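You operate a simulated robot arm through the tools that you are given. There is no shell and no other tool. Be economical: measure what you need, move in short steps, check, and stop when the job is done.

You are at the controls of a simulated two-armed robot. One attempt, no reset.

## Task
Shut milk, then water, and slacken both star nuts to 130 by turns.
Fine: start with the red one, a single mark. Two marks apart bends the end plate.

It is judged by the outcome, as a careful person would: the job done as asked, and still so three seconds after it is handed in. It fails if anything else is knocked over, pushed out of place, dropped, spilled or broken.

## Robot
Two 7-joint arms with fingered hands on one trunk, on a base that drives. Base frame: it is fixed to the floor where the robot stands at the start and does not move with it; the origin is under the middle of the robot, x ahead of it, y to its left, z up; the surface under the hand at the start is at about z = 860. Units: mm, degrees, N and s.
The left shoulder is at the start at [80, 198, 1465], the right one opposite. With the tool pointing down near the work surface each hand reaches from about 100 to 720 mm from the robot's upright axis, wherever it stands, measured 20 degrees to its own side. Places, roughly: black star knob [500, -200, 900]; blue star nut [600, 400, 900]; grey valve [500, 0, 900]; milk valve [600, 100, 900]; red star nut [600, 400, 1200]; water valve [500, 600, 900]. Payload 4 kg a hand.
The tool frame of a hand sits at the grasp point between the pads (the TCP): z along the fingers, y along the line on which they close. The tips reach 26 mm beyond it. The gripper opens to 132 mm. The gripper's body begins 73 mm behind the TCP. The gripper is a hand of 4 fingers: y runs from the thumb to the fingers, the wrist lies at [0, 0, -239] in the tool frame.
Orientation is told as [roll, pitch, yaw] about the base's x, y, z axes, in that order, counted from this pose: with the fingers straight down and closing along the base's y, the tool's x points along the base's -x, its y along +y and its z along -z.

## Interface
- The arms move only by the tool servo_tool. It takes "left_rows", "right_rows" or both (then of equal length, played together; a hand with none holds still); each is a list of rows, each a list of 6 numbers: the shift along the base's x, y, z in units of 250 mm (1.0 is 250 mm), then the turn, a rotation vector about the base's x, y, z in units of 45 degrees (1.0 is 45 degrees). In form: [[dx, dy, dz, wx, wy, wz], ...]. A call has 1 to 10 rows; each row is the pose to reach, as a shift and turn from the pose commanded when the call began. A call with a number of a shift or a turn outside -1 to 1 is refused whole. Rows are played at 5 a second. More than 50 mm and 8.6 degrees between two rows, and nothing of the call is played. A pose out of reach is approached as far as the arm can. The call stops where the force on the tool passes 40 N (or 10 N more than at its start, if that is more) or the arm is blocked; 0.2 s more then pass. In this call time passes only in rows, and 0.2 s behind the last. It gives the time, the measured TCP pose, the force on the tool (base axes), the opening and the grip force at its end, in the units of the frame above (readings bear some noise), with the torque about the TCP (base axes, N m) and any sound that the robot's microphone picked up.
- Cameras (640 x 400 px; columns grow to the right, rows downward): "scene" is now at [95.6, 31.9, 1616.8]; the picture's right is [0.46, -0.89, 0.00], its down [-0.71, -0.37, -0.59] and it looks along [0.53, 0.27, -0.80] (base axes); focal length 256 px, centre (320, 200). "left" rides on the left gripper at [-68, 2, -97] in its tool frame; the picture's right is [-0.02, -1.00, 0.00], its down [0.82, -0.02, -0.58] and it looks along [0.58, -0.01, 0.82] (tool axes); focal length 270 px, centre (320, 200). "right" rides on the right gripper at [68, 2, -97] in its tool frame; the picture's right is [-0.03, 1.00, 0.00], its down [-0.82, -0.02, -0.58] and it looks along [-0.58, -0.01, 0.82] (tool axes); focal length 270 px, centre (320, 200). There is no depth. A picture from a camera that has moved, and an enlarged one, comes with that camera's place and axes in the base frame and with its lens.
- snapshot(camera): a new picture of that camera. It takes no simulated time.
- slide_trunk(by): slides the trunk up (or, below 0, down) by that many mm; the arms and the scene camera ride with it, the base frame stays. It gives what a move gives, with no picture.
- roll_base(legs): drives the robot by 1 to 6 legs, each [ahead, left, turn to the left] in mm, mm and degrees, along the robot's own axes; the way and the turn of a leg run together, so that a leg with both is an arc; at most 1500 mm and 180 degrees a leg. The arms and the cameras ride along, it lands a little off, and it stops where it bumps. It gives what a move gives.
- finger_targets(finger1, finger2, finger3, thumb_bend, hand): sets how far each is bent, from 0 (flat) to 100 (curled in); at 30 the hand is open as for a grip, at 70 the pads meet at the TCP. One left out holds its place. A second passes; each finger stops where it meets its share of the squeeze, and holds until it gets a number again. It is the only way to open and close the hand. It gives what a move gives, with no picture; readings hold the bend of each and the force on the fingers (four entries, about 0 where the hand has none), thumb and palm.
- aim_head(pan, tilt): turns the head with the scene camera to pan (to the left, within 86 degrees either way) and tilt (down, from -29 to 69), counted from straight ahead of the robot. It gives what a move gives.
- close_up(camera, box): a new picture of the part [left, top, right, bottom] of that camera's present view, enlarged. It takes no simulated time.
- sign_off(): hands the job in; it is judged then, once.

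Work in short steps. Places have to be worked out from the pictures, the camera data and where the tool is seen: move nearer, look again, correct. Check each grasp and each placing, and mend what went wrong. You have 120 turns and 88 pictures in all, those below and enlarged ones among them. Open the grippers and draw the arms clear of the work before you hand the job in, unless the task says otherwise; then end with one line.

The tools are called after ">>>" by a JSON object that holds its "name" and its "arguments". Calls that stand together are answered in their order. servo_tool: Moves the arms, as the interface text tells. Its arguments: {"type":"object","properties":{"left_rows":{"type":"array"},"right_rows":{"type":"array"}},"required":[]} The other tools are called the same way: slide_trunk (by) slides the trunk up or down; finger_targets (finger1, finger2, finger3, thumb_bend, hand) moves the fingers one by one; roll_base (legs) drives the base; aim_head (pan, tilt) turns the head that bears the scene camera; snapshot (camera) takes a picture; close_up (camera, box) takes an enlarged picture of a part of a camera's view; sign_off () hands the job in.

At the start:

```text
time: 0.0
left_tool_pos: [329.6, 201.2, 898.9]
left_orientation: [86.7, -7.1, -88.8]
left_wrist_force: [0.2, 1.1, 0.0]
left_wrist_torque: [-0.03, 0.03, -0.01]
left_opening: 132.2
left_grasp_force: 0.1
left_shape: jaw
left_bend: [30.0, 30.0, 30.0, 30.0]
left_finger forces: [0.0, 0.1, 0.0, 0.1, 0.0, 0.0]
right_tool_pos: [612.8, 108.8, 999.8]
right_orientation: [0.0, 0.0, -0.1]
right_wrist_force: [-0.9, 0.0, 0.3]
right_wrist_torque: [-0.01, 0.01, 0.0]
right_opening: 131.9
right_grasp_force: 0.2
right_shape: jaw
right_bend: [30.0, 30.0, 30.0, 30.0]
right_finger forces: [0.0, 0.1, 0.0, 0.0, 0.0, 0.0]
trunk travel left (down, up): [-775.0, 65.0]
robot x, y, heading: [-1.5, 3.0, -0.1]
head pan, tilt: [27.4, 53.6]
```

scene: 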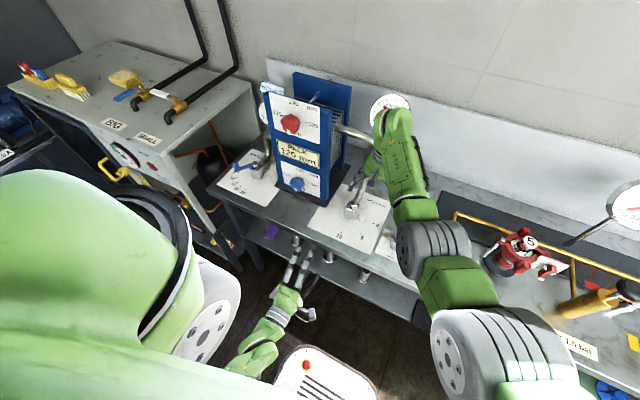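
right: 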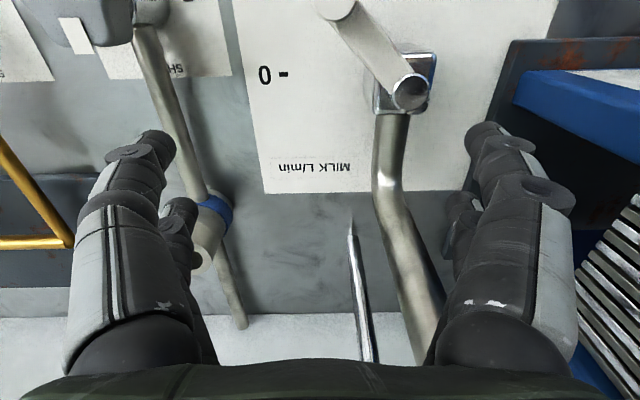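
left: 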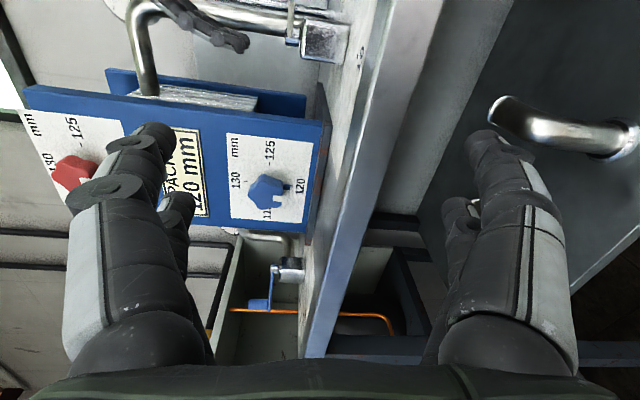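

The pictures show the plate pack with a red nut above a blue nut, and valves beside it. I enlarge the scene view to read the scales and handles.

>>> {"name": "close_up", "arguments": {"camera": "scene", "box": [200, 70, 360, 220]}}

>>> {"name": "close_up", "arguments": {"camera": "scene", "box": [300, 120, 460, 270]}}

>>> {"name": "close_up", "arguments": {"camera": "left", "box": [20, 60, 340, 260]}}

```text
2.67 times, centred on (280, 145) of scene
camera zoom: at [95.6, 31.9, 1616.8], right [0.46, -0.89, 0.0], down [-0.71, -0.37, -0.59], along [0.53, 0.27, -0.8], focal length 682 px, centre (427, 347)
```

zoom: 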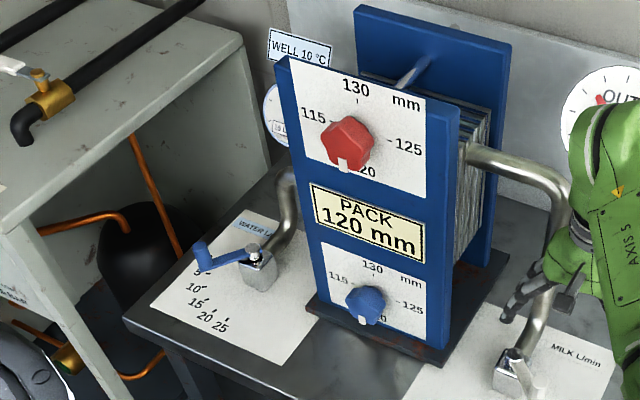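

```text
2.67 times, centred on (380, 195) of scene
camera zoom: at [95.6, 31.9, 1616.8], right [0.46, -0.89, 0.0], down [-0.71, -0.37, -0.59], along [0.53, 0.27, -0.8], focal length 682 px, centre (160, 213)
```

zoom: 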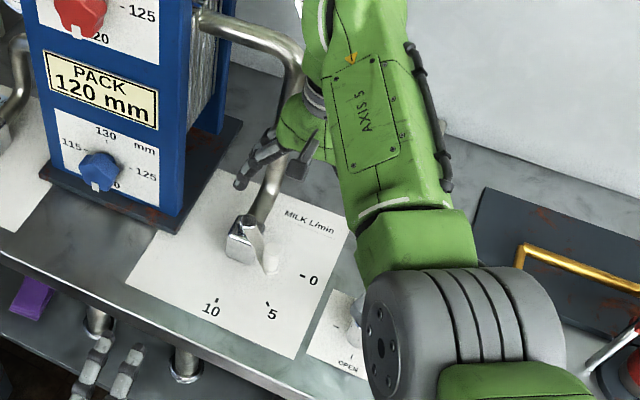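

```text
2.00 times, centred on (180, 160) of left
camera zoom: at [233.9, 131.9, 914.8], right [-0.05, -0.15, -0.99], down [-0.59, 0.8, -0.09], along [0.8, 0.58, -0.13], focal length 541 px, centre (600, 280)
```

zoom: 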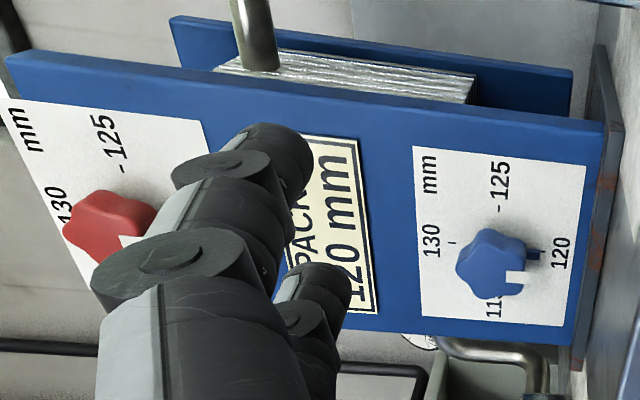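

I look closer with the right camera at the milk valve beneath the right hand, and aim the head a bit to see the water valve.

>>> {"name": "close_up", "arguments": {"camera": "right", "box": [220, 0, 540, 200]}}

>>> {"name": "close_up", "arguments": {"camera": "scene", "box": [220, 130, 300, 210]}}

>>> {"name": "close_up", "arguments": {"camera": "scene", "box": [260, 80, 340, 210]}}

```text
2.00 times, centred on (380, 100) of right
camera zoom: at [544.1, 111.9, 1096.4], right [0.03, 1.0, 0.0], down [0.82, -0.02, 0.58], along [0.58, -0.01, -0.82], focal length 541 px, centre (200, 400)
```

zoom: 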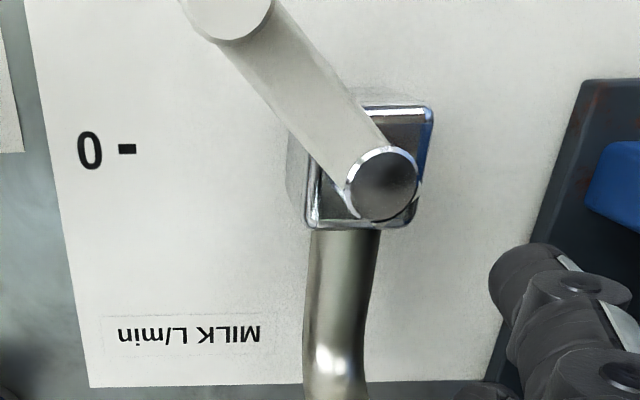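

```text
5.00 times, centred on (260, 170) of scene
camera zoom: at [95.6, 31.9, 1616.8], right [0.46, -0.89, 0.0], down [-0.71, -0.37, -0.59], along [0.53, 0.27, -0.8], focal length 1279 px, centre (620, 350)
```

zoom: 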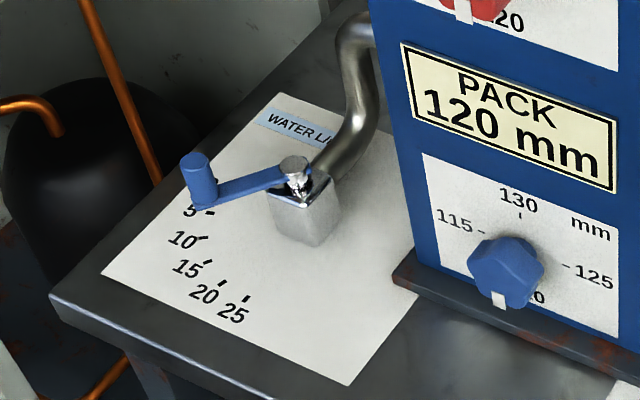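

```text
3.08 times, centred on (300, 145) of scene
camera zoom: at [95.6, 31.9, 1616.8], right [0.46, -0.89, 0.0], down [-0.71, -0.37, -0.59], along [0.53, 0.27, -0.8], focal length 787 px, centre (382, 369)
```

zoom: 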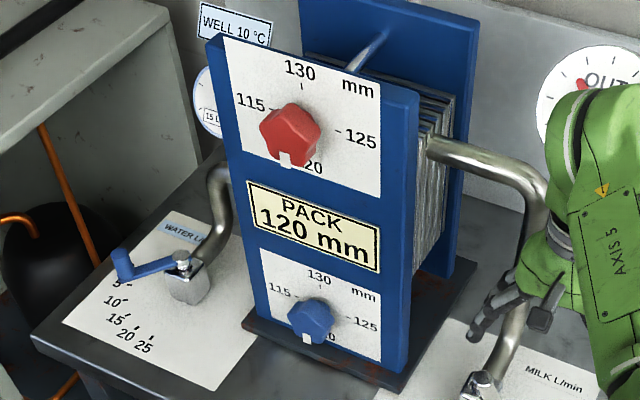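

The milk lever is a crank with an upright peg; the pivot appears near (582,158) with its 0 toward −y. I back the right hand off toward the robot and upward to see its whole scale.

>>> {"name": "servo_tool", "arguments": {"right_rows": [[-0.15, 0, 0.15, 0, 0, 0], [-0.3, 0, 0.3, 0, 0, 0], [-0.45, 0, 0.4, 0, 0, 0]]}}

>>> {"name": "snapshot", "arguments": {"camera": "right"}}

>>> {"name": "snapshot", "arguments": {"camera": "scene"}}

```text
refused: row 1 steps farther than a row can; nothing moved
```

```text
78 pictures are left
camera right: at [544.1, 111.9, 1096.4], right [0.03, 1.0, 0.0], down [0.82, -0.02, 0.58], along [0.58, -0.01, -0.82], focal length 270 px, centre (320, 200)
```

right: 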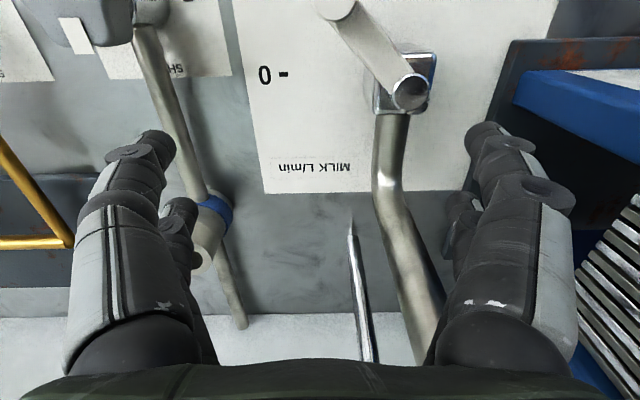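

```text
77 pictures are left
camera scene: at [95.6, 31.9, 1616.8], right [0.46, -0.89, 0.0], down [-0.71, -0.37, -0.59], along [0.53, 0.27, -0.8], focal length 256 px, centre (320, 200)
```

scene: 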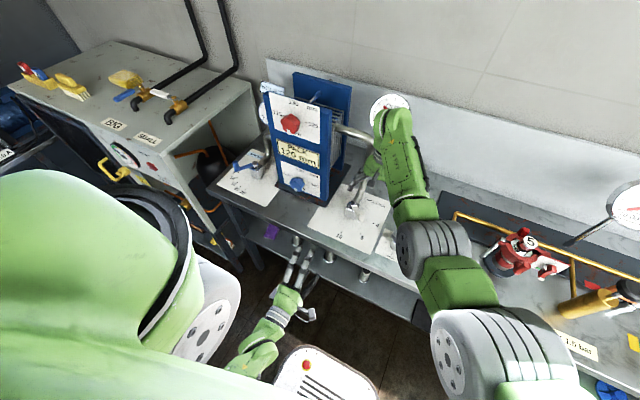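

Steps were too long (limit 50 mm = 0.2). I use smaller ones.

>>> {"name": "servo_tool", "arguments": {"right_rows": [[0, 0, 0.18, 0, 0, 0], [-0.13, 0, 0.3, 0, 0, 0], [-0.29, 0, 0.4, 0, 0, 0], [-0.45, 0, 0.4, 0, 0, 0], [-0.6, 0, 0.4, 0, 0, 0]]}}

```text
time: 1.2
left_tool_pos: [330.0, 199.9, 898.7]
left_orientation: [86.9, -6.9, -88.8]
left_wrist_force: [-0.1, 0.2, -0.2]
left_wrist_torque: [0.01, 0.0, -0.01]
left_opening: 131.8
left_grasp_force: 0.0
left_shape: jaw
left_bend: [30.0, 30.0, 30.0, 30.0]
left_finger forces: [0.0, 0.0, 0.0, 0.1, 0.0, 0.1]
right_tool_pos: [460.6, 109.4, 1100.0]
right_orientation: [-0.1, 0.1, 0.1]
right_wrist_force: [0.5, 0.3, 0.3]
right_wrist_torque: [0.0, -0.01, 0.0]
right_opening: 131.7
right_grasp_force: 0.1
right_shape: jaw
right_bend: [30.0, 30.0, 30.0, 30.0]
right_finger forces: [0.1, 0.0, 0.1, 0.0, 0.1, 0.1]
trunk travel left (down, up): [-775.0, 65.0]
robot x, y, heading: [-2.1, -2.9, 0.0]
head pan, tilt: [27.4, 53.6]
```

The move went through; I look from the new spot.

>>> {"name": "snapshot", "arguments": {"camera": "right"}}

```text
76 pictures are left
camera right: at [392.3, 111.1, 1196.4], right [0.03, 1.0, 0.0], down [0.82, -0.02, 0.58], along [0.58, -0.02, -0.82], focal length 270 px, centre (320, 200)
```

right: 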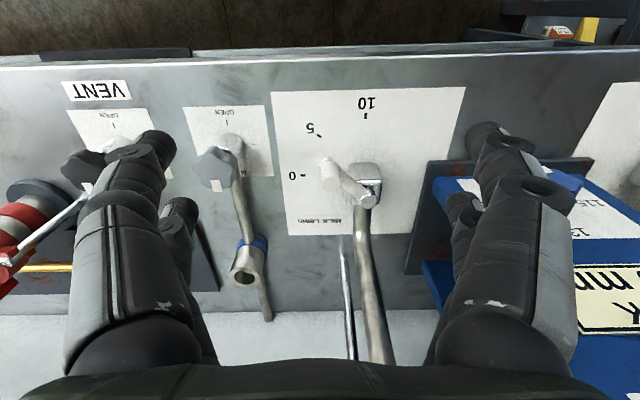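

Close-up of the milk scale.

>>> {"name": "close_up", "arguments": {"camera": "right", "box": [260, 80, 480, 250]}}

```text
2.35 times, centred on (370, 165) of right
camera zoom: at [392.3, 111.1, 1196.4], right [0.03, 1.0, 0.0], down [0.82, -0.02, 0.58], along [0.58, -0.02, -0.82], focal length 636 px, centre (202, 282)
```

zoom: 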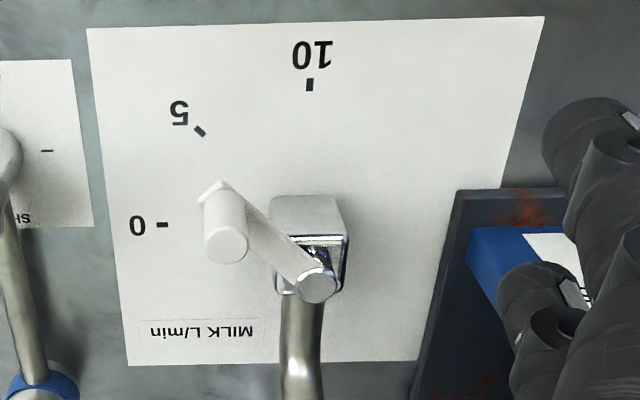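

Working it out: milk pivot at about (587,163), marks 0/5/10 at −y, −45°, −x; lever at 5, with peg top at about (543,117,954). I bring the right hand over the peg with yaw +45 so it closes along the peg's path.

>>> {"name": "servo_tool", "arguments": {"right_rows": [[0.06, 0.005, 0, 0, 0, 0.17], [0.12, 0.01, 0, 0, 0, 0.34], [0.18, 0.016, -0.05, 0, 0, 0.5], [0.24, 0.022, -0.1, 0, 0, 0.67], [0.3, 0.028, -0.15, 0, 0, 0.84], [0.33, 0.032, -0.2, 0, 0, 1.0], [0.33, 0.032, -0.32, 0, 0, 1.0]]}}

>>> {"name": "snapshot", "arguments": {"camera": "right"}}

>>> {"name": "close_up", "arguments": {"camera": "scene", "box": [300, 120, 460, 270]}}

```text
time: 2.8
left_tool_pos: [329.9, 200.9, 898.5]
left_orientation: [86.8, -7.2, -88.7]
left_wrist_force: [0.3, -0.3, 0.8]
left_wrist_torque: [0.01, 0.0, 0.04]
left_opening: 131.7
left_grasp_force: 0.1
left_shape: jaw
left_bend: [30.0, 30.0, 30.0, 30.0]
left_finger forces: [0.0, 0.1, 0.0, 0.0, 0.0, 0.0]
right_tool_pos: [546.7, 117.8, 1020.8]
right_orientation: [0.0, 0.0, 45.1]
right_wrist_force: [-0.2, 0.6, 0.9]
right_wrist_torque: [-0.01, -0.05, 0.02]
right_opening: 131.8
right_grasp_force: 0.0
right_shape: jaw
right_bend: [30.0, 30.0, 30.0, 30.0]
right_finger forces: [0.0, 0.1, 0.1, 0.0, 0.0, 0.0]
trunk travel left (down, up): [-775.0, 65.0]
robot x, y, heading: [3.9, -1.9, 0.0]
head pan, tilt: [27.4, 53.6]
```

```text
74 pictures are left
camera right: at [496.0, 70.2, 1117.5], right [-0.69, 0.72, 0.0], down [0.59, 0.56, 0.58], along [0.42, 0.4, -0.82], focal length 270 px, centre (320, 200)
```

right: 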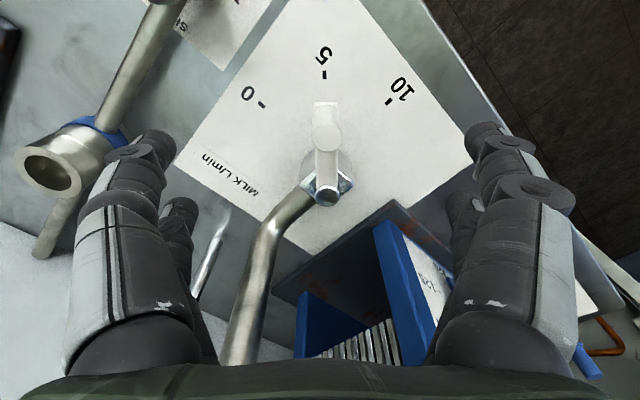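

```text
2.67 times, centred on (380, 195) of scene
camera zoom: at [96.1, 31.9, 1616.8], right [0.46, -0.89, 0.0], down [-0.71, -0.37, -0.59], along [0.53, 0.27, -0.8], focal length 682 px, centre (160, 213)
```

zoom: 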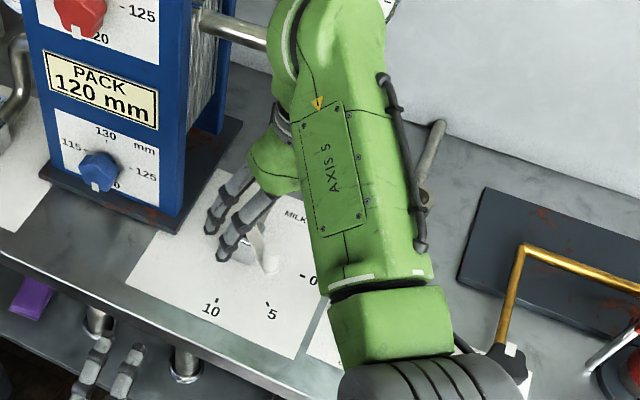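

The peg top sits at about (543,120), under the tool. I lower to z≈957 so tips stay above the arm.

>>> {"name": "servo_tool", "arguments": {"right_rows": [[-0.014, 0.008, -0.1, 0, 0, 0], [-0.014, 0.008, -0.2, 0, 0, 0], [-0.014, 0.008, -0.255, 0, 0, 0]]}}

>>> {"name": "finger_targets", "arguments": {"hand": "right", "finger1": 62, "finger2": 62, "finger3": 62, "thumb_bend": 62}}

>>> {"name": "snapshot", "arguments": {"camera": "right"}}

```text
time: 3.6
left_tool_pos: [329.4, 201.5, 898.9]
left_orientation: [86.7, -7.1, -88.8]
left_wrist_force: [0.4, -0.4, 0.7]
left_wrist_torque: [0.0, 0.02, 0.01]
left_opening: 132.0
left_grasp_force: 0.1
left_shape: jaw
left_bend: [30.0, 30.0, 30.0, 30.0]
left_finger forces: [0.0, 0.0, 0.1, 0.0, 0.0, 0.0]
right_tool_pos: [543.0, 119.8, 956.9]
right_orientation: [0.0, -0.1, 44.9]
right_wrist_force: [0.0, 0.0, 0.3]
right_wrist_torque: [-0.02, -0.02, 0.01]
right_opening: 132.1
right_grasp_force: 0.0
right_shape: jaw
right_bend: [30.0, 30.0, 30.0, 30.0]
right_finger forces: [0.0, 0.0, 0.1, 0.1, 0.1, 0.1]
trunk travel left (down, up): [-775.0, 65.0]
robot x, y, heading: [0.2, 0.4, 0.3]
head pan, tilt: [27.4, 53.6]
```

```text
time: 4.6
left_tool_pos: [328.3, 200.9, 898.6]
left_orientation: [86.8, -7.1, -88.9]
left_wrist_force: [-0.2, -0.2, 0.3]
left_wrist_torque: [-0.01, -0.01, 0.02]
left_opening: 132.0
left_grasp_force: 0.1
left_shape: jaw
left_bend: [30.0, 30.0, 30.0, 30.0]
left_finger forces: [0.0, 0.0, 0.0, 0.0, 0.0, 0.1]
right_tool_pos: [541.5, 121.1, 955.7]
right_orientation: [0.0, 0.0, 45.0]
right_wrist_force: [-0.7, -0.4, -0.4]
right_wrist_torque: [0.01, -0.02, 0.02]
right_opening: 26.9
right_grasp_force: 0.1
right_shape: fingers
right_bend: [62.0, 62.0, 62.0, 62.0]
right_finger forces: [0.0, 0.0, 0.0, 0.1, 0.0, 0.1]
trunk travel left (down, up): [-775.0, 65.0]
robot x, y, heading: [-0.2, 4.5, -0.0]
head pan, tilt: [27.4, 53.6]
```

```text
72 pictures are left
camera right: at [492.2, 73.0, 1053.3], right [-0.69, 0.72, 0.0], down [0.59, 0.56, 0.58], along [0.42, 0.4, -0.82], focal length 270 px, centre (320, 200)
```

right: 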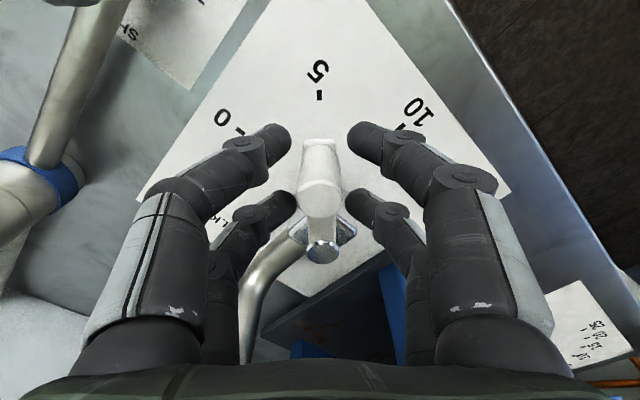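

Fingers straddle the peg. Close onto it gently.

>>> {"name": "finger_targets", "arguments": {"hand": "right", "finger1": 68, "finger2": 68, "finger3": 68, "thumb_bend": 68}}

>>> {"name": "snapshot", "arguments": {"camera": "right"}}

```text
time: 5.6
left_tool_pos: [328.9, 199.9, 898.0]
left_orientation: [86.9, -7.2, -88.8]
left_wrist_force: [0.5, -0.5, -0.7]
left_wrist_torque: [-0.02, -0.03, 0.0]
left_opening: 132.0
left_grasp_force: 0.1
left_shape: jaw
left_bend: [30.0, 30.0, 30.0, 30.0]
left_finger forces: [0.0, 0.0, 0.1, 0.0, 0.0, 0.0]
right_tool_pos: [541.8, 120.1, 957.2]
right_orientation: [-0.1, -0.1, 45.1]
right_wrist_force: [0.8, 0.3, 0.8]
right_wrist_torque: [-0.01, 0.03, 0.02]
right_opening: 7.6
right_grasp_force: 0.2
right_shape: fingers
right_bend: [68.0, 68.0, 68.0, 68.0]
right_finger forces: [0.0, 0.0, 0.2, 0.0, 0.1, 0.1]
trunk travel left (down, up): [-775.0, 65.0]
robot x, y, heading: [1.3, 1.5, -0.2]
head pan, tilt: [27.4, 53.6]
```

```text
71 pictures are left
camera right: at [492.2, 73.0, 1053.3], right [-0.69, 0.72, 0.0], down [0.59, 0.56, 0.58], along [0.42, 0.4, -0.82], focal length 270 px, centre (320, 200)
```

right: 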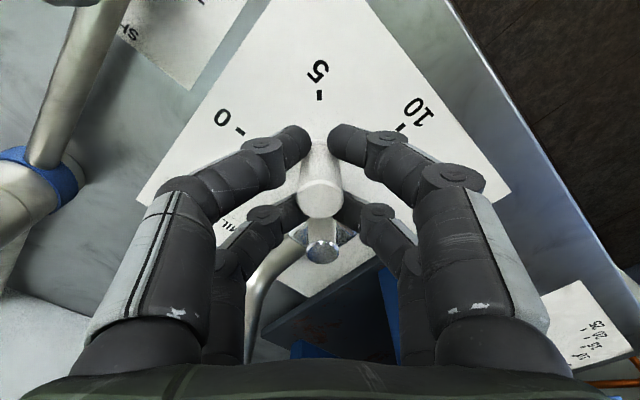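

Opening 7.6 with no force: the peg slipped into the 20 mm gap between the two finger pairs (pairs at tool x ≈ ±20). I open a bit, shift 20 mm radially outward so the inner pair straddles the peg, and close again.

>>> {"name": "finger_targets", "arguments": {"hand": "right", "finger1": 56, "finger2": 56, "finger3": 56, "thumb_bend": 56}}

>>> {"name": "servo_tool", "arguments": {"right_rows": [[-0.03, -0.03, 0, 0, 0, 0], [-0.057, -0.057, -0.01, 0, 0, 0]]}}

>>> {"name": "finger_targets", "arguments": {"hand": "right", "finger1": 68, "finger2": 68, "finger3": 68, "thumb_bend": 68}}

>>> {"name": "snapshot", "arguments": {"camera": "right"}}

```text
time: 6.6
left_tool_pos: [329.9, 201.1, 898.0]
left_orientation: [86.8, -7.1, -88.8]
left_wrist_force: [0.4, 0.5, 0.7]
left_wrist_torque: [0.03, 0.0, 0.01]
left_opening: 131.7
left_grasp_force: 0.1
left_shape: jaw
left_bend: [30.0, 30.0, 30.0, 30.0]
left_finger forces: [0.0, 0.0, 0.1, 0.0, 0.0, 0.1]
right_tool_pos: [541.6, 119.2, 956.6]
right_orientation: [0.0, 0.0, 45.0]
right_wrist_force: [0.4, 0.3, 0.1]
right_wrist_torque: [0.0, 0.01, -0.01]
right_opening: 45.4
right_grasp_force: 0.0
right_shape: fingers
right_bend: [56.0, 56.0, 56.0, 56.0]
right_finger forces: [0.0, 0.1, 0.0, 0.0, 0.0, 0.0]
trunk travel left (down, up): [-775.0, 65.0]
robot x, y, heading: [-0.7, -0.8, -0.3]
head pan, tilt: [27.4, 53.6]
```

```text
time: 7.2
left_tool_pos: [329.0, 200.4, 898.9]
left_orientation: [86.8, -7.0, -88.9]
left_wrist_force: [0.2, 0.4, -0.2]
left_wrist_torque: [-0.03, -0.06, 0.02]
left_opening: 132.1
left_grasp_force: 0.1
left_shape: jaw
left_bend: [30.0, 30.0, 30.0, 30.0]
left_finger forces: [0.0, 0.1, 0.0, 0.0, 0.0, 0.0]
right_tool_pos: [526.9, 106.6, 953.8]
right_orientation: [0.0, 0.0, 45.0]
right_wrist_force: [0.2, 0.2, 0.8]
right_wrist_torque: [0.04, 0.02, -0.02]
right_opening: 45.0
right_grasp_force: 0.0
right_shape: fingers
right_bend: [56.0, 56.0, 56.0, 56.0]
right_finger forces: [0.0, 0.0, 0.0, 0.1, 0.0, 0.0]
trunk travel left (down, up): [-775.0, 65.0]
robot x, y, heading: [-2.3, 4.4, -0.0]
head pan, tilt: [27.4, 53.6]
```

```text
time: 8.2
left_tool_pos: [329.7, 201.8, 899.1]
left_orientation: [86.8, -7.1, -88.7]
left_wrist_force: [-0.1, -0.3, -0.6]
left_wrist_torque: [0.04, 0.0, 0.02]
left_opening: 131.7
left_grasp_force: 0.1
left_shape: jaw
left_bend: [30.0, 30.0, 30.0, 30.0]
left_finger forces: [0.1, 0.0, 0.1, 0.1, 0.0, 0.1]
right_tool_pos: [526.9, 106.0, 954.5]
right_orientation: [0.0, 0.0, 45.0]
right_wrist_force: [0.0, 0.1, -0.7]
right_wrist_torque: [-0.01, -0.03, 0.0]
right_opening: 7.4
right_grasp_force: 2.3
right_shape: fingers
right_bend: [68.0, 65.0, 65.0, 68.0]
right_finger forces: [0.0, 2.4, 2.4, 0.1, 0.0, 0.1]
trunk travel left (down, up): [-775.0, 65.0]
robot x, y, heading: [2.5, 3.2, 0.1]
head pan, tilt: [27.4, 53.6]
```

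```text
70 pictures are left
camera right: at [477.6, 58.7, 1050.6], right [-0.69, 0.72, 0.0], down [0.59, 0.56, 0.58], along [0.42, 0.4, -0.82], focal length 270 px, centre (320, 200)
```

right: 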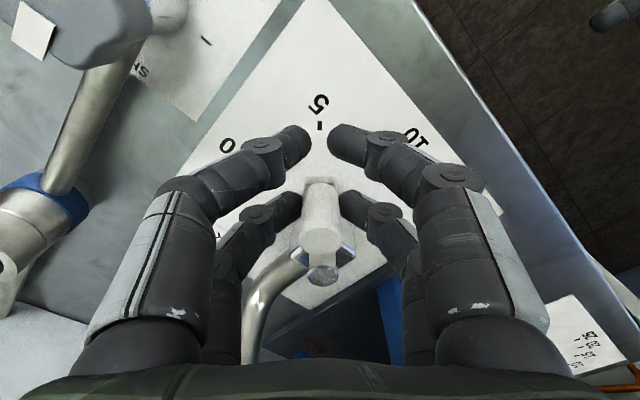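

Fingers 2 and 3 now hold the peg. I trace the arc around the pivot, first 30° to check.

>>> {"name": "servo_tool", "arguments": {"right_rows": [[0.032, -0.029, 0, 0, 0, 0.167], [0.067, -0.054, 0, 0, 0, 0.333], [0.106, -0.074, 0, 0, 0, 0.5], [0.146, -0.09, 0, 0, 0, 0.667]]}}

>>> {"name": "snapshot", "arguments": {"camera": "right"}}

```text
time: 9.2
left_tool_pos: [329.9, 202.1, 898.6]
left_orientation: [86.8, -7.1, -88.8]
left_wrist_force: [-0.2, 0.4, 0.3]
left_wrist_torque: [-0.01, -0.02, 0.02]
left_opening: 131.9
left_grasp_force: 0.1
left_shape: jaw
left_bend: [30.0, 30.0, 30.0, 30.0]
left_finger forces: [0.0, 0.1, 0.0, 0.0, 0.0, 0.1]
right_tool_pos: [564.5, 82.7, 953.7]
right_orientation: [0.1, -0.1, 75.2]
right_wrist_force: [0.1, 3.4, 0.4]
right_wrist_torque: [0.03, 0.02, 0.0]
right_opening: 7.5
right_grasp_force: 3.2
right_shape: fingers
right_bend: [68.0, 65.0, 65.0, 68.0]
right_finger forces: [0.1, 3.0, 2.2, 0.1, 0.0, 0.0]
trunk travel left (down, up): [-775.0, 65.0]
robot x, y, heading: [2.5, -1.5, 0.1]
head pan, tilt: [27.4, 53.6]
```

```text
69 pictures are left
camera right: at [545.2, 18.0, 1050.6], right [-0.96, 0.28, 0.0], down [0.23, 0.78, 0.58], along [0.16, 0.55, -0.82], focal length 270 px, centre (320, 200)
```

right: 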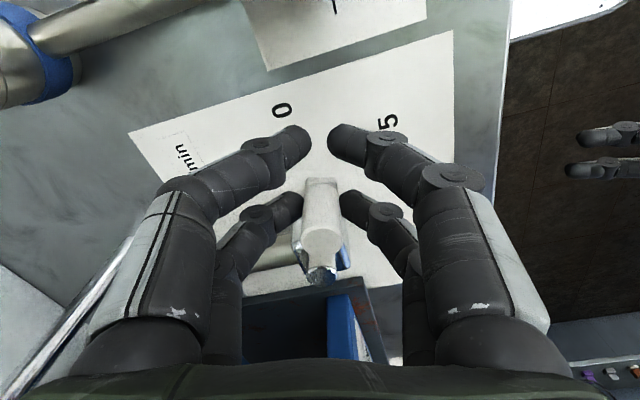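

The lever follows with small forces. Continue the last 15° to 0.

>>> {"name": "servo_tool", "arguments": {"right_rows": [[0.042, -0.007, 0, 0, 0, 0.167], [0.086, -0.01, 0, 0, 0, 0.333]]}}

>>> {"name": "snapshot", "arguments": {"camera": "right"}}

```text
time: 9.8
left_tool_pos: [329.3, 200.4, 898.0]
left_orientation: [86.8, -7.1, -89.0]
left_wrist_force: [0.2, 0.0, -0.2]
left_wrist_torque: [0.01, 0.01, 0.01]
left_opening: 131.8
left_grasp_force: 0.2
left_shape: jaw
left_bend: [30.0, 30.0, 30.0, 30.0]
left_finger forces: [0.0, 0.0, 0.0, 0.1, 0.0, 0.0]
right_tool_pos: [585.7, 80.7, 953.1]
right_orientation: [0.0, 0.0, 90.1]
right_wrist_force: [-0.8, 1.4, 0.8]
right_wrist_torque: [0.02, 0.04, 0.01]
right_opening: 7.8
right_grasp_force: 2.5
right_shape: fingers
right_bend: [68.0, 65.0, 65.0, 68.0]
right_finger forces: [0.0, 3.1, 2.3, 0.0, 0.1, 0.1]
trunk travel left (down, up): [-775.0, 65.0]
robot x, y, heading: [-0.8, 0.4, -0.3]
head pan, tilt: [27.4, 53.6]
```

```text
68 pictures are left
camera right: at [584.8, 12.5, 1050.2], right [-1.0, 0.02, 0.0], down [0.02, 0.82, 0.58], along [0.01, 0.58, -0.82], focal length 270 px, centre (320, 200)
```

right: 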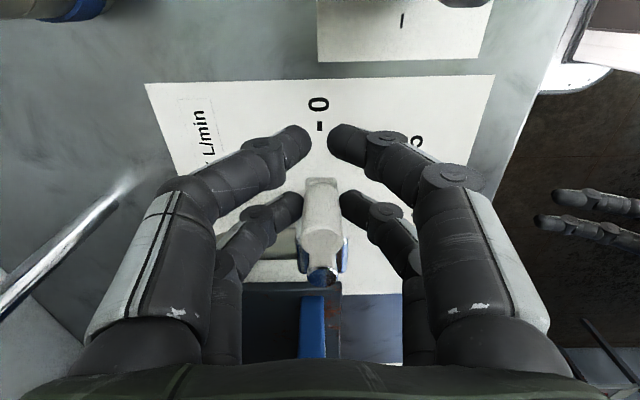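

The lever lines up with the 0 tick. Release and lift, then verify.

>>> {"name": "finger_targets", "arguments": {"hand": "right", "finger1": 50, "finger2": 50, "finger3": 50, "thumb_bend": 50}}

>>> {"name": "servo_tool", "arguments": {"right_rows": [[0, 0, 0.18, 0, 0, 0], [0, 0, 0.36, 0, 0, 0], [0, 0, 0.54, 0, 0, 0]]}}

>>> {"name": "close_up", "arguments": {"camera": "right", "box": [230, 80, 430, 260]}}

```text
time: 10.8
left_tool_pos: [329.2, 201.0, 898.9]
left_orientation: [86.8, -7.1, -88.7]
left_wrist_force: [0.0, -0.3, 0.4]
left_wrist_torque: [0.0, -0.02, -0.04]
left_opening: 131.7
left_grasp_force: 0.0
left_shape: jaw
left_bend: [30.0, 30.0, 30.0, 30.0]
left_finger forces: [0.0, 0.0, 0.0, 0.0, 0.1, 0.0]
right_tool_pos: [585.7, 82.0, 953.0]
right_orientation: [-0.1, 0.0, 90.1]
right_wrist_force: [0.2, -0.5, 0.2]
right_wrist_torque: [0.04, 0.04, -0.01]
right_opening: 65.4
right_grasp_force: 0.1
right_shape: fingers
right_bend: [50.0, 50.0, 50.0, 50.0]
right_finger forces: [0.1, 0.0, 0.1, 0.0, 0.1, 0.0]
trunk travel left (down, up): [-775.0, 65.0]
robot x, y, heading: [-1.3, 2.3, -0.1]
head pan, tilt: [27.4, 53.6]
```

```text
time: 11.6
left_tool_pos: [328.7, 200.6, 898.4]
left_orientation: [86.8, -7.1, -88.8]
left_wrist_force: [0.4, -0.6, 0.7]
left_wrist_torque: [-0.02, 0.0, 0.0]
left_opening: 131.7
left_grasp_force: 0.0
left_shape: jaw
left_bend: [30.0, 30.0, 30.0, 30.0]
left_finger forces: [0.0, 0.0, 0.1, 0.0, 0.1, 0.0]
right_tool_pos: [584.4, 79.7, 1090.0]
right_orientation: [0.0, 0.0, 89.9]
right_wrist_force: [0.3, -0.4, 0.0]
right_wrist_torque: [0.03, -0.03, 0.01]
right_opening: 65.6
right_grasp_force: 0.0
right_shape: fingers
right_bend: [50.0, 50.0, 50.0, 50.0]
right_finger forces: [0.1, 0.0, 0.0, 0.0, 0.0, 0.0]
trunk travel left (down, up): [-775.0, 65.0]
robot x, y, heading: [-4.5, -0.7, -0.0]
head pan, tilt: [27.4, 53.6]
```

```text
2.22 times, centred on (330, 170) of right
camera zoom: at [582.8, 12.6, 1185.6], right [-1.0, 0.03, 0.0], down [0.02, 0.82, 0.58], along [0.01, 0.58, -0.82], focal length 601 px, centre (298, 267)
```

zoom: 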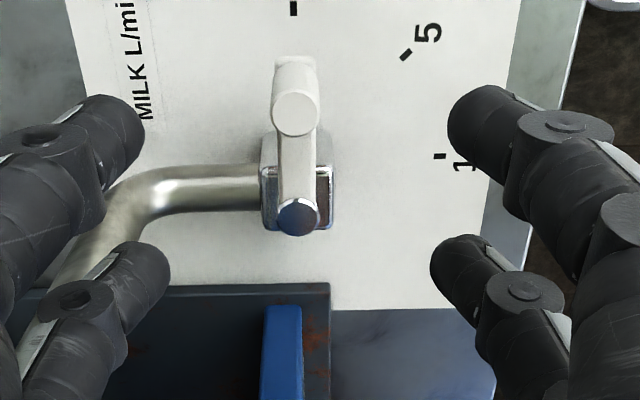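

Milk reads 0 within about half a degree. Water valve pivot is estimated at (593,562), lever at ~135° (12.5 L/min), 0 at +y; it's out of reach from here, so I'll need to drive left. First I withdraw the right hand from the bench and look left.

>>> {"name": "servo_tool", "arguments": {"right_rows": [[-0.15, -0.08, 0.0, 0, 0, -0.17], [-0.3, -0.16, 0.0, 0, 0, -0.34], [-0.45, -0.24, 0.0, 0, 0, -0.5], [-0.6, -0.34, 0, 0, 0, -0.67], [-0.75, -0.45, 0, 0, 0, -0.84], [-0.9, -0.55, 0, 0, 0, -1.0]]}}

>>> {"name": "aim_head", "arguments": {"pan": 50, "tilt": 45}}

>>> {"name": "snapshot", "arguments": {"camera": "scene"}}

```text
time: 13.0
left_tool_pos: [326.0, 200.0, 898.4]
left_orientation: [87.0, -7.0, -88.8]
left_wrist_force: [1.3, 0.4, 0.8]
left_wrist_torque: [-0.02, 0.0, 0.0]
left_opening: 131.9
left_grasp_force: 0.1
left_shape: jaw
left_bend: [30.0, 30.0, 30.0, 30.0]
left_finger forces: [0.1, 0.0, 0.0, 0.0, 0.1, 0.0]
right_tool_pos: [363.0, -57.8, 1041.7]
right_orientation: [-0.2, -0.4, 45.0]
right_wrist_force: [-0.5, 0.3, 0.1]
right_wrist_torque: [-0.01, -0.02, 0.0]
right_opening: 65.7
right_grasp_force: 0.0
right_shape: fingers
right_bend: [50.0, 50.0, 50.0, 50.0]
right_finger forces: [0.0, 0.0, 0.1, 0.0, 0.0, 0.0]
right hand out of reach, approached as far as the arm can: row 4, 5, 6
trunk travel left (down, up): [-775.0, 65.0]
robot x, y, heading: [3.2, 0.8, 0.0]
head pan, tilt: [27.4, 53.6]
```

```text
time: 13.9
left_tool_pos: [329.7, 199.9, 898.3]
left_orientation: [86.9, -7.1, -88.8]
left_wrist_force: [-0.6, 0.3, -0.3]
left_wrist_torque: [-0.05, -0.01, -0.01]
left_opening: 132.3
left_grasp_force: 0.1
left_shape: jaw
left_bend: [30.0, 30.0, 30.0, 30.0]
left_finger forces: [0.1, 0.0, 0.1, 0.0, 0.0, 0.0]
right_tool_pos: [365.4, -54.6, 1040.6]
right_orientation: [-0.1, -0.2, 45.0]
right_wrist_force: [-0.1, 0.0, -0.4]
right_wrist_torque: [-0.01, -0.01, 0.0]
right_opening: 65.6
right_grasp_force: 0.1
right_shape: fingers
right_bend: [50.0, 50.0, 50.0, 50.0]
right_finger forces: [0.0, 0.0, 0.0, 0.0, 0.0, 0.1]
trunk travel left (down, up): [-775.0, 65.0]
robot x, y, heading: [0.4, 3.0, -0.2]
head pan, tilt: [50.0, 45.0]
```

```text
66 pictures are left
camera scene: at [82.7, 60.4, 1628.3], right [0.77, -0.64, 0.0], down [-0.46, -0.54, -0.71], along [0.45, 0.54, -0.71], focal length 256 px, centre (320, 200)
```

scene: 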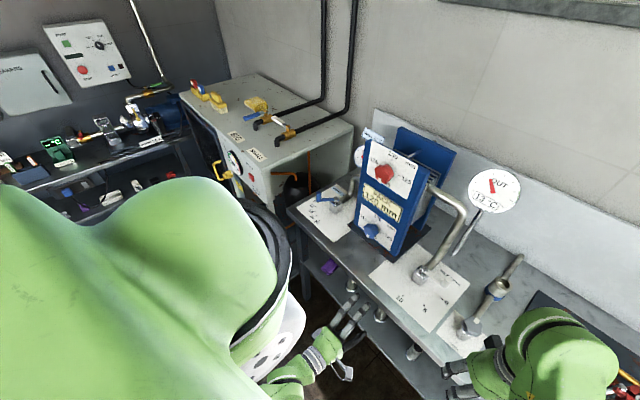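

The floor to the left is clear and the cabinet lies beyond y≈750. I drive 300 mm to the left.

>>> {"name": "roll_base", "arguments": {"legs": [[0, 300, 0]]}}

>>> {"name": "aim_head", "arguments": {"pan": 28, "tilt": 52}}

>>> {"name": "snapshot", "arguments": {"camera": "scene"}}

```text
time: 15.9
left_tool_pos: [330.0, 499.0, 897.5]
left_orientation: [86.8, -6.9, -88.8]
left_wrist_force: [0.2, 0.6, 0.5]
left_wrist_torque: [-0.01, 0.0, 0.0]
left_opening: 131.8
left_grasp_force: 0.0
left_shape: jaw
left_bend: [30.0, 30.0, 30.0, 30.0]
left_finger forces: [0.0, 0.0, 0.1, 0.0, 0.1, 0.0]
right_tool_pos: [366.0, 243.6, 1041.1]
right_orientation: [0.0, -0.3, 45.0]
right_wrist_force: [0.4, 0.5, 0.0]
right_wrist_torque: [0.02, 0.01, -0.03]
right_opening: 65.7
right_grasp_force: 0.1
right_shape: fingers
right_bend: [50.0, 50.0, 50.0, 50.0]
right_finger forces: [0.0, 0.0, 0.0, 0.0, 0.1, 0.0]
trunk travel left (down, up): [-775.0, 65.0]
robot x, y, heading: [2.7, 301.7, 0.1]
head pan, tilt: [50.0, 45.0]
```

```text
time: 16.8
left_tool_pos: [329.6, 502.6, 898.2]
left_orientation: [86.8, -7.1, -88.7]
left_wrist_force: [0.0, -1.2, -0.3]
left_wrist_torque: [0.02, 0.0, 0.04]
left_opening: 131.9
left_grasp_force: 0.0
left_shape: jaw
left_bend: [30.0, 30.0, 30.0, 30.0]
left_finger forces: [0.0, 0.0, 0.1, 0.0, 0.1, 0.1]
right_tool_pos: [366.4, 245.6, 1041.2]
right_orientation: [-0.1, -0.1, 45.0]
right_wrist_force: [-0.9, 0.0, 0.2]
right_wrist_torque: [-0.01, -0.01, 0.01]
right_opening: 65.6
right_grasp_force: 0.0
right_shape: fingers
right_bend: [50.0, 50.0, 50.0, 50.0]
right_finger forces: [0.0, 0.1, 0.0, 0.0, 0.0, 0.0]
trunk travel left (down, up): [-775.0, 65.0]
robot x, y, heading: [-0.9, 300.5, -0.0]
head pan, tilt: [28.0, 52.0]
```

```text
65 pictures are left
camera scene: at [96.5, 335.0, 1618.8], right [0.47, -0.88, 0.0], down [-0.7, -0.37, -0.62], along [0.54, 0.29, -0.79], focal length 256 px, centre (320, 200)
```

scene: 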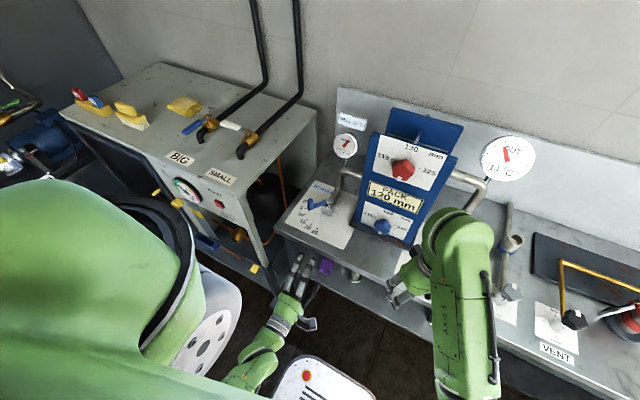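

Now enlarge the water valve and the pack from here to refine positions.

>>> {"name": "close_up", "arguments": {"camera": "scene", "box": [280, 160, 370, 260]}}

>>> {"name": "close_up", "arguments": {"camera": "scene", "box": [350, 125, 470, 250]}}

```text
4.00 times, centred on (325, 210) of scene
camera zoom: at [96.5, 335.0, 1618.8], right [0.47, -0.88, 0.0], down [-0.7, -0.37, -0.62], along [0.54, 0.29, -0.79], focal length 1023 px, centre (300, 160)
```

zoom: 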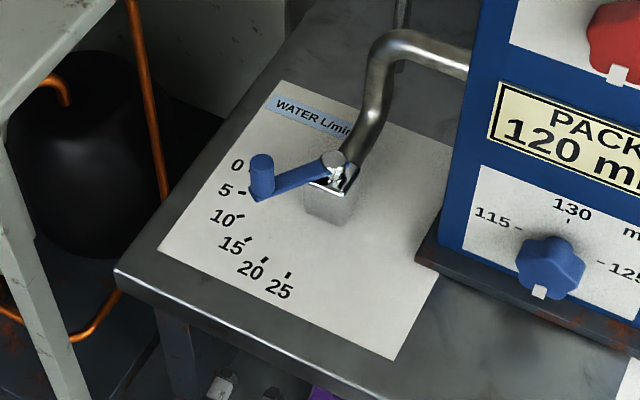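

```text
3.20 times, centred on (410, 188) of scene
camera zoom: at [96.5, 335.0, 1618.8], right [0.47, -0.88, 0.0], down [-0.7, -0.37, -0.62], along [0.54, 0.29, -0.79], focal length 818 px, centre (32, 240)
```

zoom: 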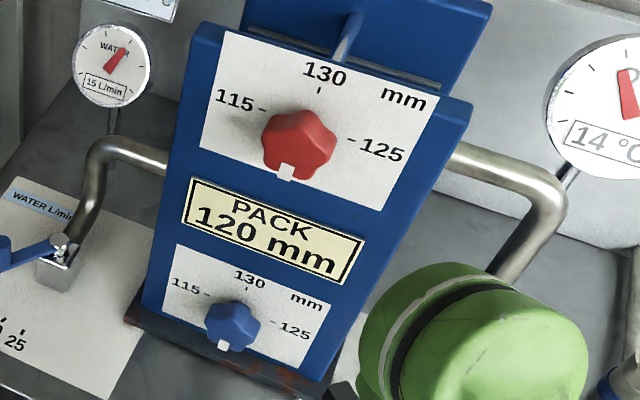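

Pivot ≈ (584,564), 0 mark confirmed at +y. I raise the left hand and pitch it downward in two calls.

>>> {"name": "servo_tool", "arguments": {"left_rows": [[0, 0, 0.15, 0, 0.17, 0], [0, 0, 0.3, 0, 0.34, 0], [0, 0, 0.45, 0, 0.5, 0], [0.05, 0, 0.6, 0, 0.67, 0], [0.1, 0, 0.7, 0, 0.84, 0], [0.15, 0, 0.75, 0, 1.0, 0]]}}

```text
time: 18.2
left_tool_pos: [368.7, 500.9, 1085.1]
left_orientation: [41.7, -4.3, -84.1]
left_wrist_force: [0.6, -0.3, -0.3]
left_wrist_torque: [0.02, 0.04, -0.01]
left_opening: 131.8
left_grasp_force: 0.0
left_shape: jaw
left_bend: [30.0, 30.0, 30.0, 30.0]
left_finger forces: [0.0, 0.1, 0.0, 0.1, 0.0, 0.1]
right_tool_pos: [366.5, 245.4, 1039.9]
right_orientation: [0.0, -0.1, 45.0]
right_wrist_force: [0.2, -0.3, -0.3]
right_wrist_torque: [0.0, 0.01, 0.01]
right_opening: 65.7
right_grasp_force: 0.1
right_shape: fingers
right_bend: [50.0, 50.0, 50.0, 50.0]
right_finger forces: [0.1, 0.0, 0.0, 0.0, 0.0, 0.0]
trunk travel left (down, up): [-775.0, 65.0]
robot x, y, heading: [-3.5, 297.7, 0.2]
head pan, tilt: [28.0, 52.0]
```

Halfway; continue pitching to straight down while moving toward the valve.

>>> {"name": "servo_tool", "arguments": {"left_rows": [[0.05, 0.04, 0, 0, 0.16, 0], [0.1, 0.08, 0, 0, 0.32, 0], [0.15, 0.13, 0, 0, 0.48, 0], [0.2, 0.18, 0, 0, 0.64, 0], [0.25, 0.24, 0, 0, 0.8, 0], [0.3, 0.3, 0, 0, 0.93, 0]]}}

```text
time: 19.6
left_tool_pos: [456.5, 580.4, 1059.7]
left_orientation: [0.1, 0.9, -82.8]
left_wrist_force: [-0.5, 0.7, 0.1]
left_wrist_torque: [-0.01, -0.02, -0.01]
left_opening: 132.2
left_grasp_force: 0.0
left_shape: jaw
left_bend: [30.0, 30.0, 30.0, 30.0]
left_finger forces: [0.0, 0.0, 0.1, 0.1, 0.1, 0.0]
left hand out of reach, approached as far as the arm can: row 5, 6
right_tool_pos: [367.1, 246.8, 1038.4]
right_orientation: [0.0, -0.1, 45.0]
right_wrist_force: [0.2, -0.3, 0.6]
right_wrist_torque: [-0.02, 0.04, -0.01]
right_opening: 65.5
right_grasp_force: 0.0
right_shape: fingers
right_bend: [50.0, 50.0, 50.0, 50.0]
right_finger forces: [0.0, 0.0, 0.1, 0.0, 0.1, 0.0]
trunk travel left (down, up): [-775.0, 65.0]
robot x, y, heading: [2.5, 302.1, 0.2]
head pan, tilt: [28.0, 52.0]
```

Pointing down now. I yaw to −45° and move over the water peg.

>>> {"name": "servo_tool", "arguments": {"left_rows": [[0.05, 0.03, -0.04, 0, 0, 0.17], [0.1, 0.07, -0.08, 0, 0, 0.34], [0.15, 0.1, -0.11, 0, 0, 0.5], [0.2, 0.13, -0.14, 0, 0, 0.67], [0.27, 0.17, -0.16, 0, 0, 0.84]]}}

>>> {"name": "snapshot", "arguments": {"camera": "left"}}

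>>> {"name": "close_up", "arguments": {"camera": "scene", "box": [260, 130, 420, 260]}}

```text
time: 20.8
left_tool_pos: [521.4, 621.0, 1021.6]
left_orientation: [0.1, 0.8, -45.1]
left_wrist_force: [-0.2, 0.2, -0.4]
left_wrist_torque: [-0.02, 0.0, -0.03]
left_opening: 132.0
left_grasp_force: 0.1
left_shape: jaw
left_bend: [30.0, 30.0, 30.0, 30.0]
left_finger forces: [0.1, 0.0, 0.0, 0.1, 0.1, 0.0]
right_tool_pos: [366.9, 245.7, 1039.0]
right_orientation: [0.1, 0.0, 44.9]
right_wrist_force: [0.4, 0.6, -0.5]
right_wrist_torque: [-0.01, -0.01, 0.01]
right_opening: 65.6
right_grasp_force: 0.1
right_shape: fingers
right_bend: [50.0, 50.0, 50.0, 50.0]
right_finger forces: [0.0, 0.1, 0.0, 0.1, 0.0, 0.0]
trunk travel left (down, up): [-775.0, 65.0]
robot x, y, heading: [2.9, 305.8, -0.0]
head pan, tilt: [28.0, 52.0]
```

```text
62 pictures are left
camera left: at [572.0, 573.1, 1117.9], right [-0.69, -0.73, 0.0], down [-0.59, 0.56, 0.59], along [-0.43, 0.41, -0.81], focal length 270 px, centre (320, 200)
```

left: 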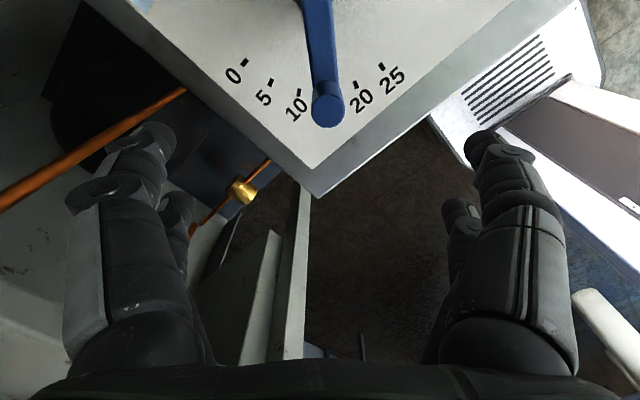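

```text
3.08 times, centred on (340, 195) of scene
camera zoom: at [98.6, 334.6, 1618.7], right [0.47, -0.88, 0.0], down [-0.7, -0.37, -0.61], along [0.54, 0.29, -0.79], focal length 787 px, centre (258, 215)
```

zoom: 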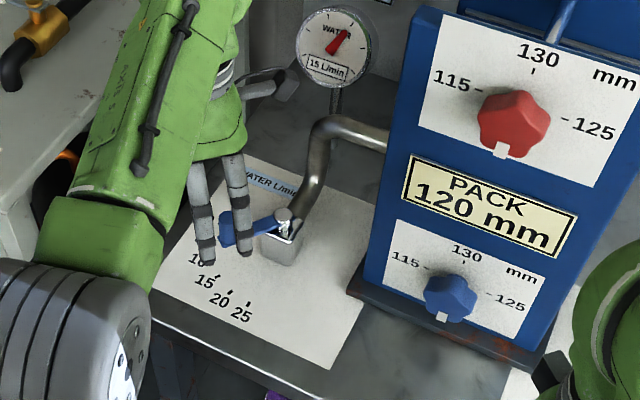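

Peg at about (532,604), angle ≈144° (15 L/min, matching the gauge); pivot refined to (586,565). I adjust yaw to −36° and position 20 mm outward so the inner finger pair straddles the peg, then descend.

>>> {"name": "servo_tool", "arguments": {"left_rows": [[-0.016, -0.022, -0.02, 0, 0, 0.1], [-0.016, -0.024, -0.1, 0, 0, 0.2], [-0.016, -0.024, -0.2, 0, 0, 0.2], [-0.016, -0.024, -0.265, 0, 0, 0.2]]}}

>>> {"name": "snapshot", "arguments": {"camera": "left"}}

```text
time: 21.8
left_tool_pos: [515.5, 614.0, 956.3]
left_orientation: [0.1, 0.7, -36.2]
left_wrist_force: [0.1, 0.6, -0.2]
left_wrist_torque: [-0.01, -0.03, 0.0]
left_opening: 132.1
left_grasp_force: 0.2
left_shape: jaw
left_bend: [30.0, 30.0, 30.0, 30.0]
left_finger forces: [0.0, 0.0, 0.0, 0.1, 0.0, 0.0]
right_tool_pos: [364.8, 245.3, 1041.0]
right_orientation: [-0.1, -0.2, 45.1]
right_wrist_force: [-0.6, -0.1, 0.7]
right_wrist_torque: [0.01, 0.02, 0.03]
right_opening: 65.6
right_grasp_force: 0.0
right_shape: fingers
right_bend: [50.0, 50.0, 50.0, 50.0]
right_finger forces: [0.1, 0.0, 0.0, 0.0, 0.0, 0.0]
trunk travel left (down, up): [-775.0, 65.0]
robot x, y, heading: [-0.1, 298.6, 0.0]
head pan, tilt: [28.0, 52.0]
```

```text
60 pictures are left
camera left: at [573.2, 574.9, 1052.4], right [-0.57, -0.82, 0.0], down [-0.67, 0.46, 0.59], along [-0.48, 0.34, -0.81], focal length 270 px, centre (320, 200)
```

left: 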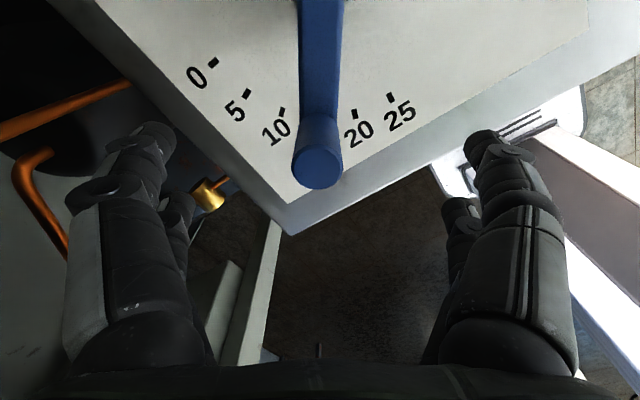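

Peg is centred between the inner pair. Close.

>>> {"name": "finger_targets", "arguments": {"hand": "left", "finger1": 68, "finger2": 68, "finger3": 68, "thumb_bend": 68}}

>>> {"name": "snapshot", "arguments": {"camera": "left"}}

```text
time: 22.8
left_tool_pos: [516.7, 613.7, 954.2]
left_orientation: [0.1, 0.8, -36.1]
left_wrist_force: [-0.2, 0.0, -0.9]
left_wrist_torque: [0.01, 0.03, -0.01]
left_opening: 17.3
left_grasp_force: 2.7
left_shape: fingers
left_bend: [64.0, 68.0, 68.0, 66.0]
left_finger forces: [2.7, 0.1, 0.0, 0.0, 2.9, 0.0]
right_tool_pos: [365.3, 246.2, 1040.8]
right_orientation: [-0.1, -0.3, 45.0]
right_wrist_force: [0.1, -0.8, -0.4]
right_wrist_torque: [0.02, -0.03, 0.03]
right_opening: 65.7
right_grasp_force: 0.0
right_shape: fingers
right_bend: [50.0, 50.0, 50.0, 50.0]
right_finger forces: [0.1, 0.1, 0.1, 0.0, 0.0, 0.0]
trunk travel left (down, up): [-775.0, 65.0]
robot x, y, heading: [-0.7, 298.3, -0.2]
head pan, tilt: [28.0, 52.0]
```

```text
59 pictures are left
camera left: at [573.5, 575.2, 1052.2], right [-0.57, -0.82, 0.0], down [-0.67, 0.46, 0.59], along [-0.48, 0.34, -0.81], focal length 270 px, centre (320, 200)
```

left: 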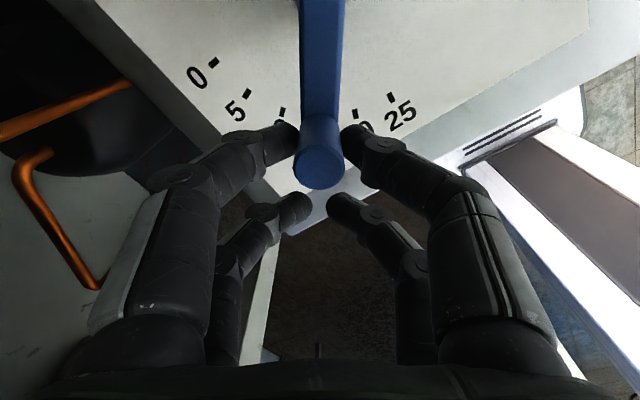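

Gripped (finger 1 and thumb). Arc clockwise 45° first.

>>> {"name": "servo_tool", "arguments": {"left_rows": [[0.028, 0.035, 0, 0, 0, -0.167], [0.06, 0.065, 0, 0, 0, -0.333], [0.096, 0.092, 0, 0, 0, -0.5], [0.135, 0.113, 0, 0, 0, -0.667], [0.176, 0.129, 0, 0, 0, -0.833], [0.22, 0.139, 0, 0, 0, -1.0]]}}

>>> {"name": "snapshot", "arguments": {"camera": "left"}}

```text
time: 24.2
left_tool_pos: [572.3, 651.1, 955.8]
left_orientation: [0.1, 0.8, -81.3]
left_wrist_force: [-0.6, -0.1, -2.7]
left_wrist_torque: [0.02, 0.02, 0.01]
left_opening: 17.0
left_grasp_force: 2.4
left_shape: fingers
left_bend: [64.0, 68.0, 68.0, 66.0]
left_finger forces: [2.3, 0.0, 0.0, 0.0, 3.0, 0.1]
right_tool_pos: [366.5, 245.3, 1040.8]
right_orientation: [0.0, -0.1, 45.1]
right_wrist_force: [0.4, 0.9, 0.0]
right_wrist_torque: [-0.04, -0.01, -0.01]
right_opening: 65.6
right_grasp_force: 0.0
right_shape: fingers
right_bend: [50.0, 50.0, 50.0, 50.0]
right_finger forces: [0.1, 0.1, 0.0, 0.0, 0.1, 0.0]
trunk travel left (down, up): [-775.0, 65.0]
robot x, y, heading: [0.6, 302.3, 0.0]
head pan, tilt: [28.0, 52.0]
```

```text
58 pictures are left
camera left: at [584.4, 581.7, 1052.7], right [-0.98, -0.18, 0.0], down [-0.14, 0.8, 0.59], along [-0.1, 0.58, -0.81], focal length 270 px, centre (320, 200)
```

left: 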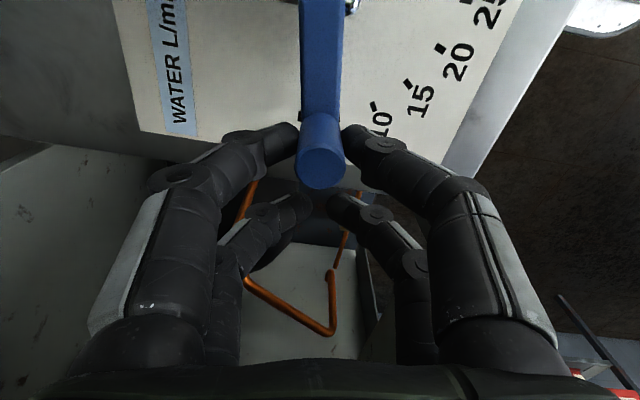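

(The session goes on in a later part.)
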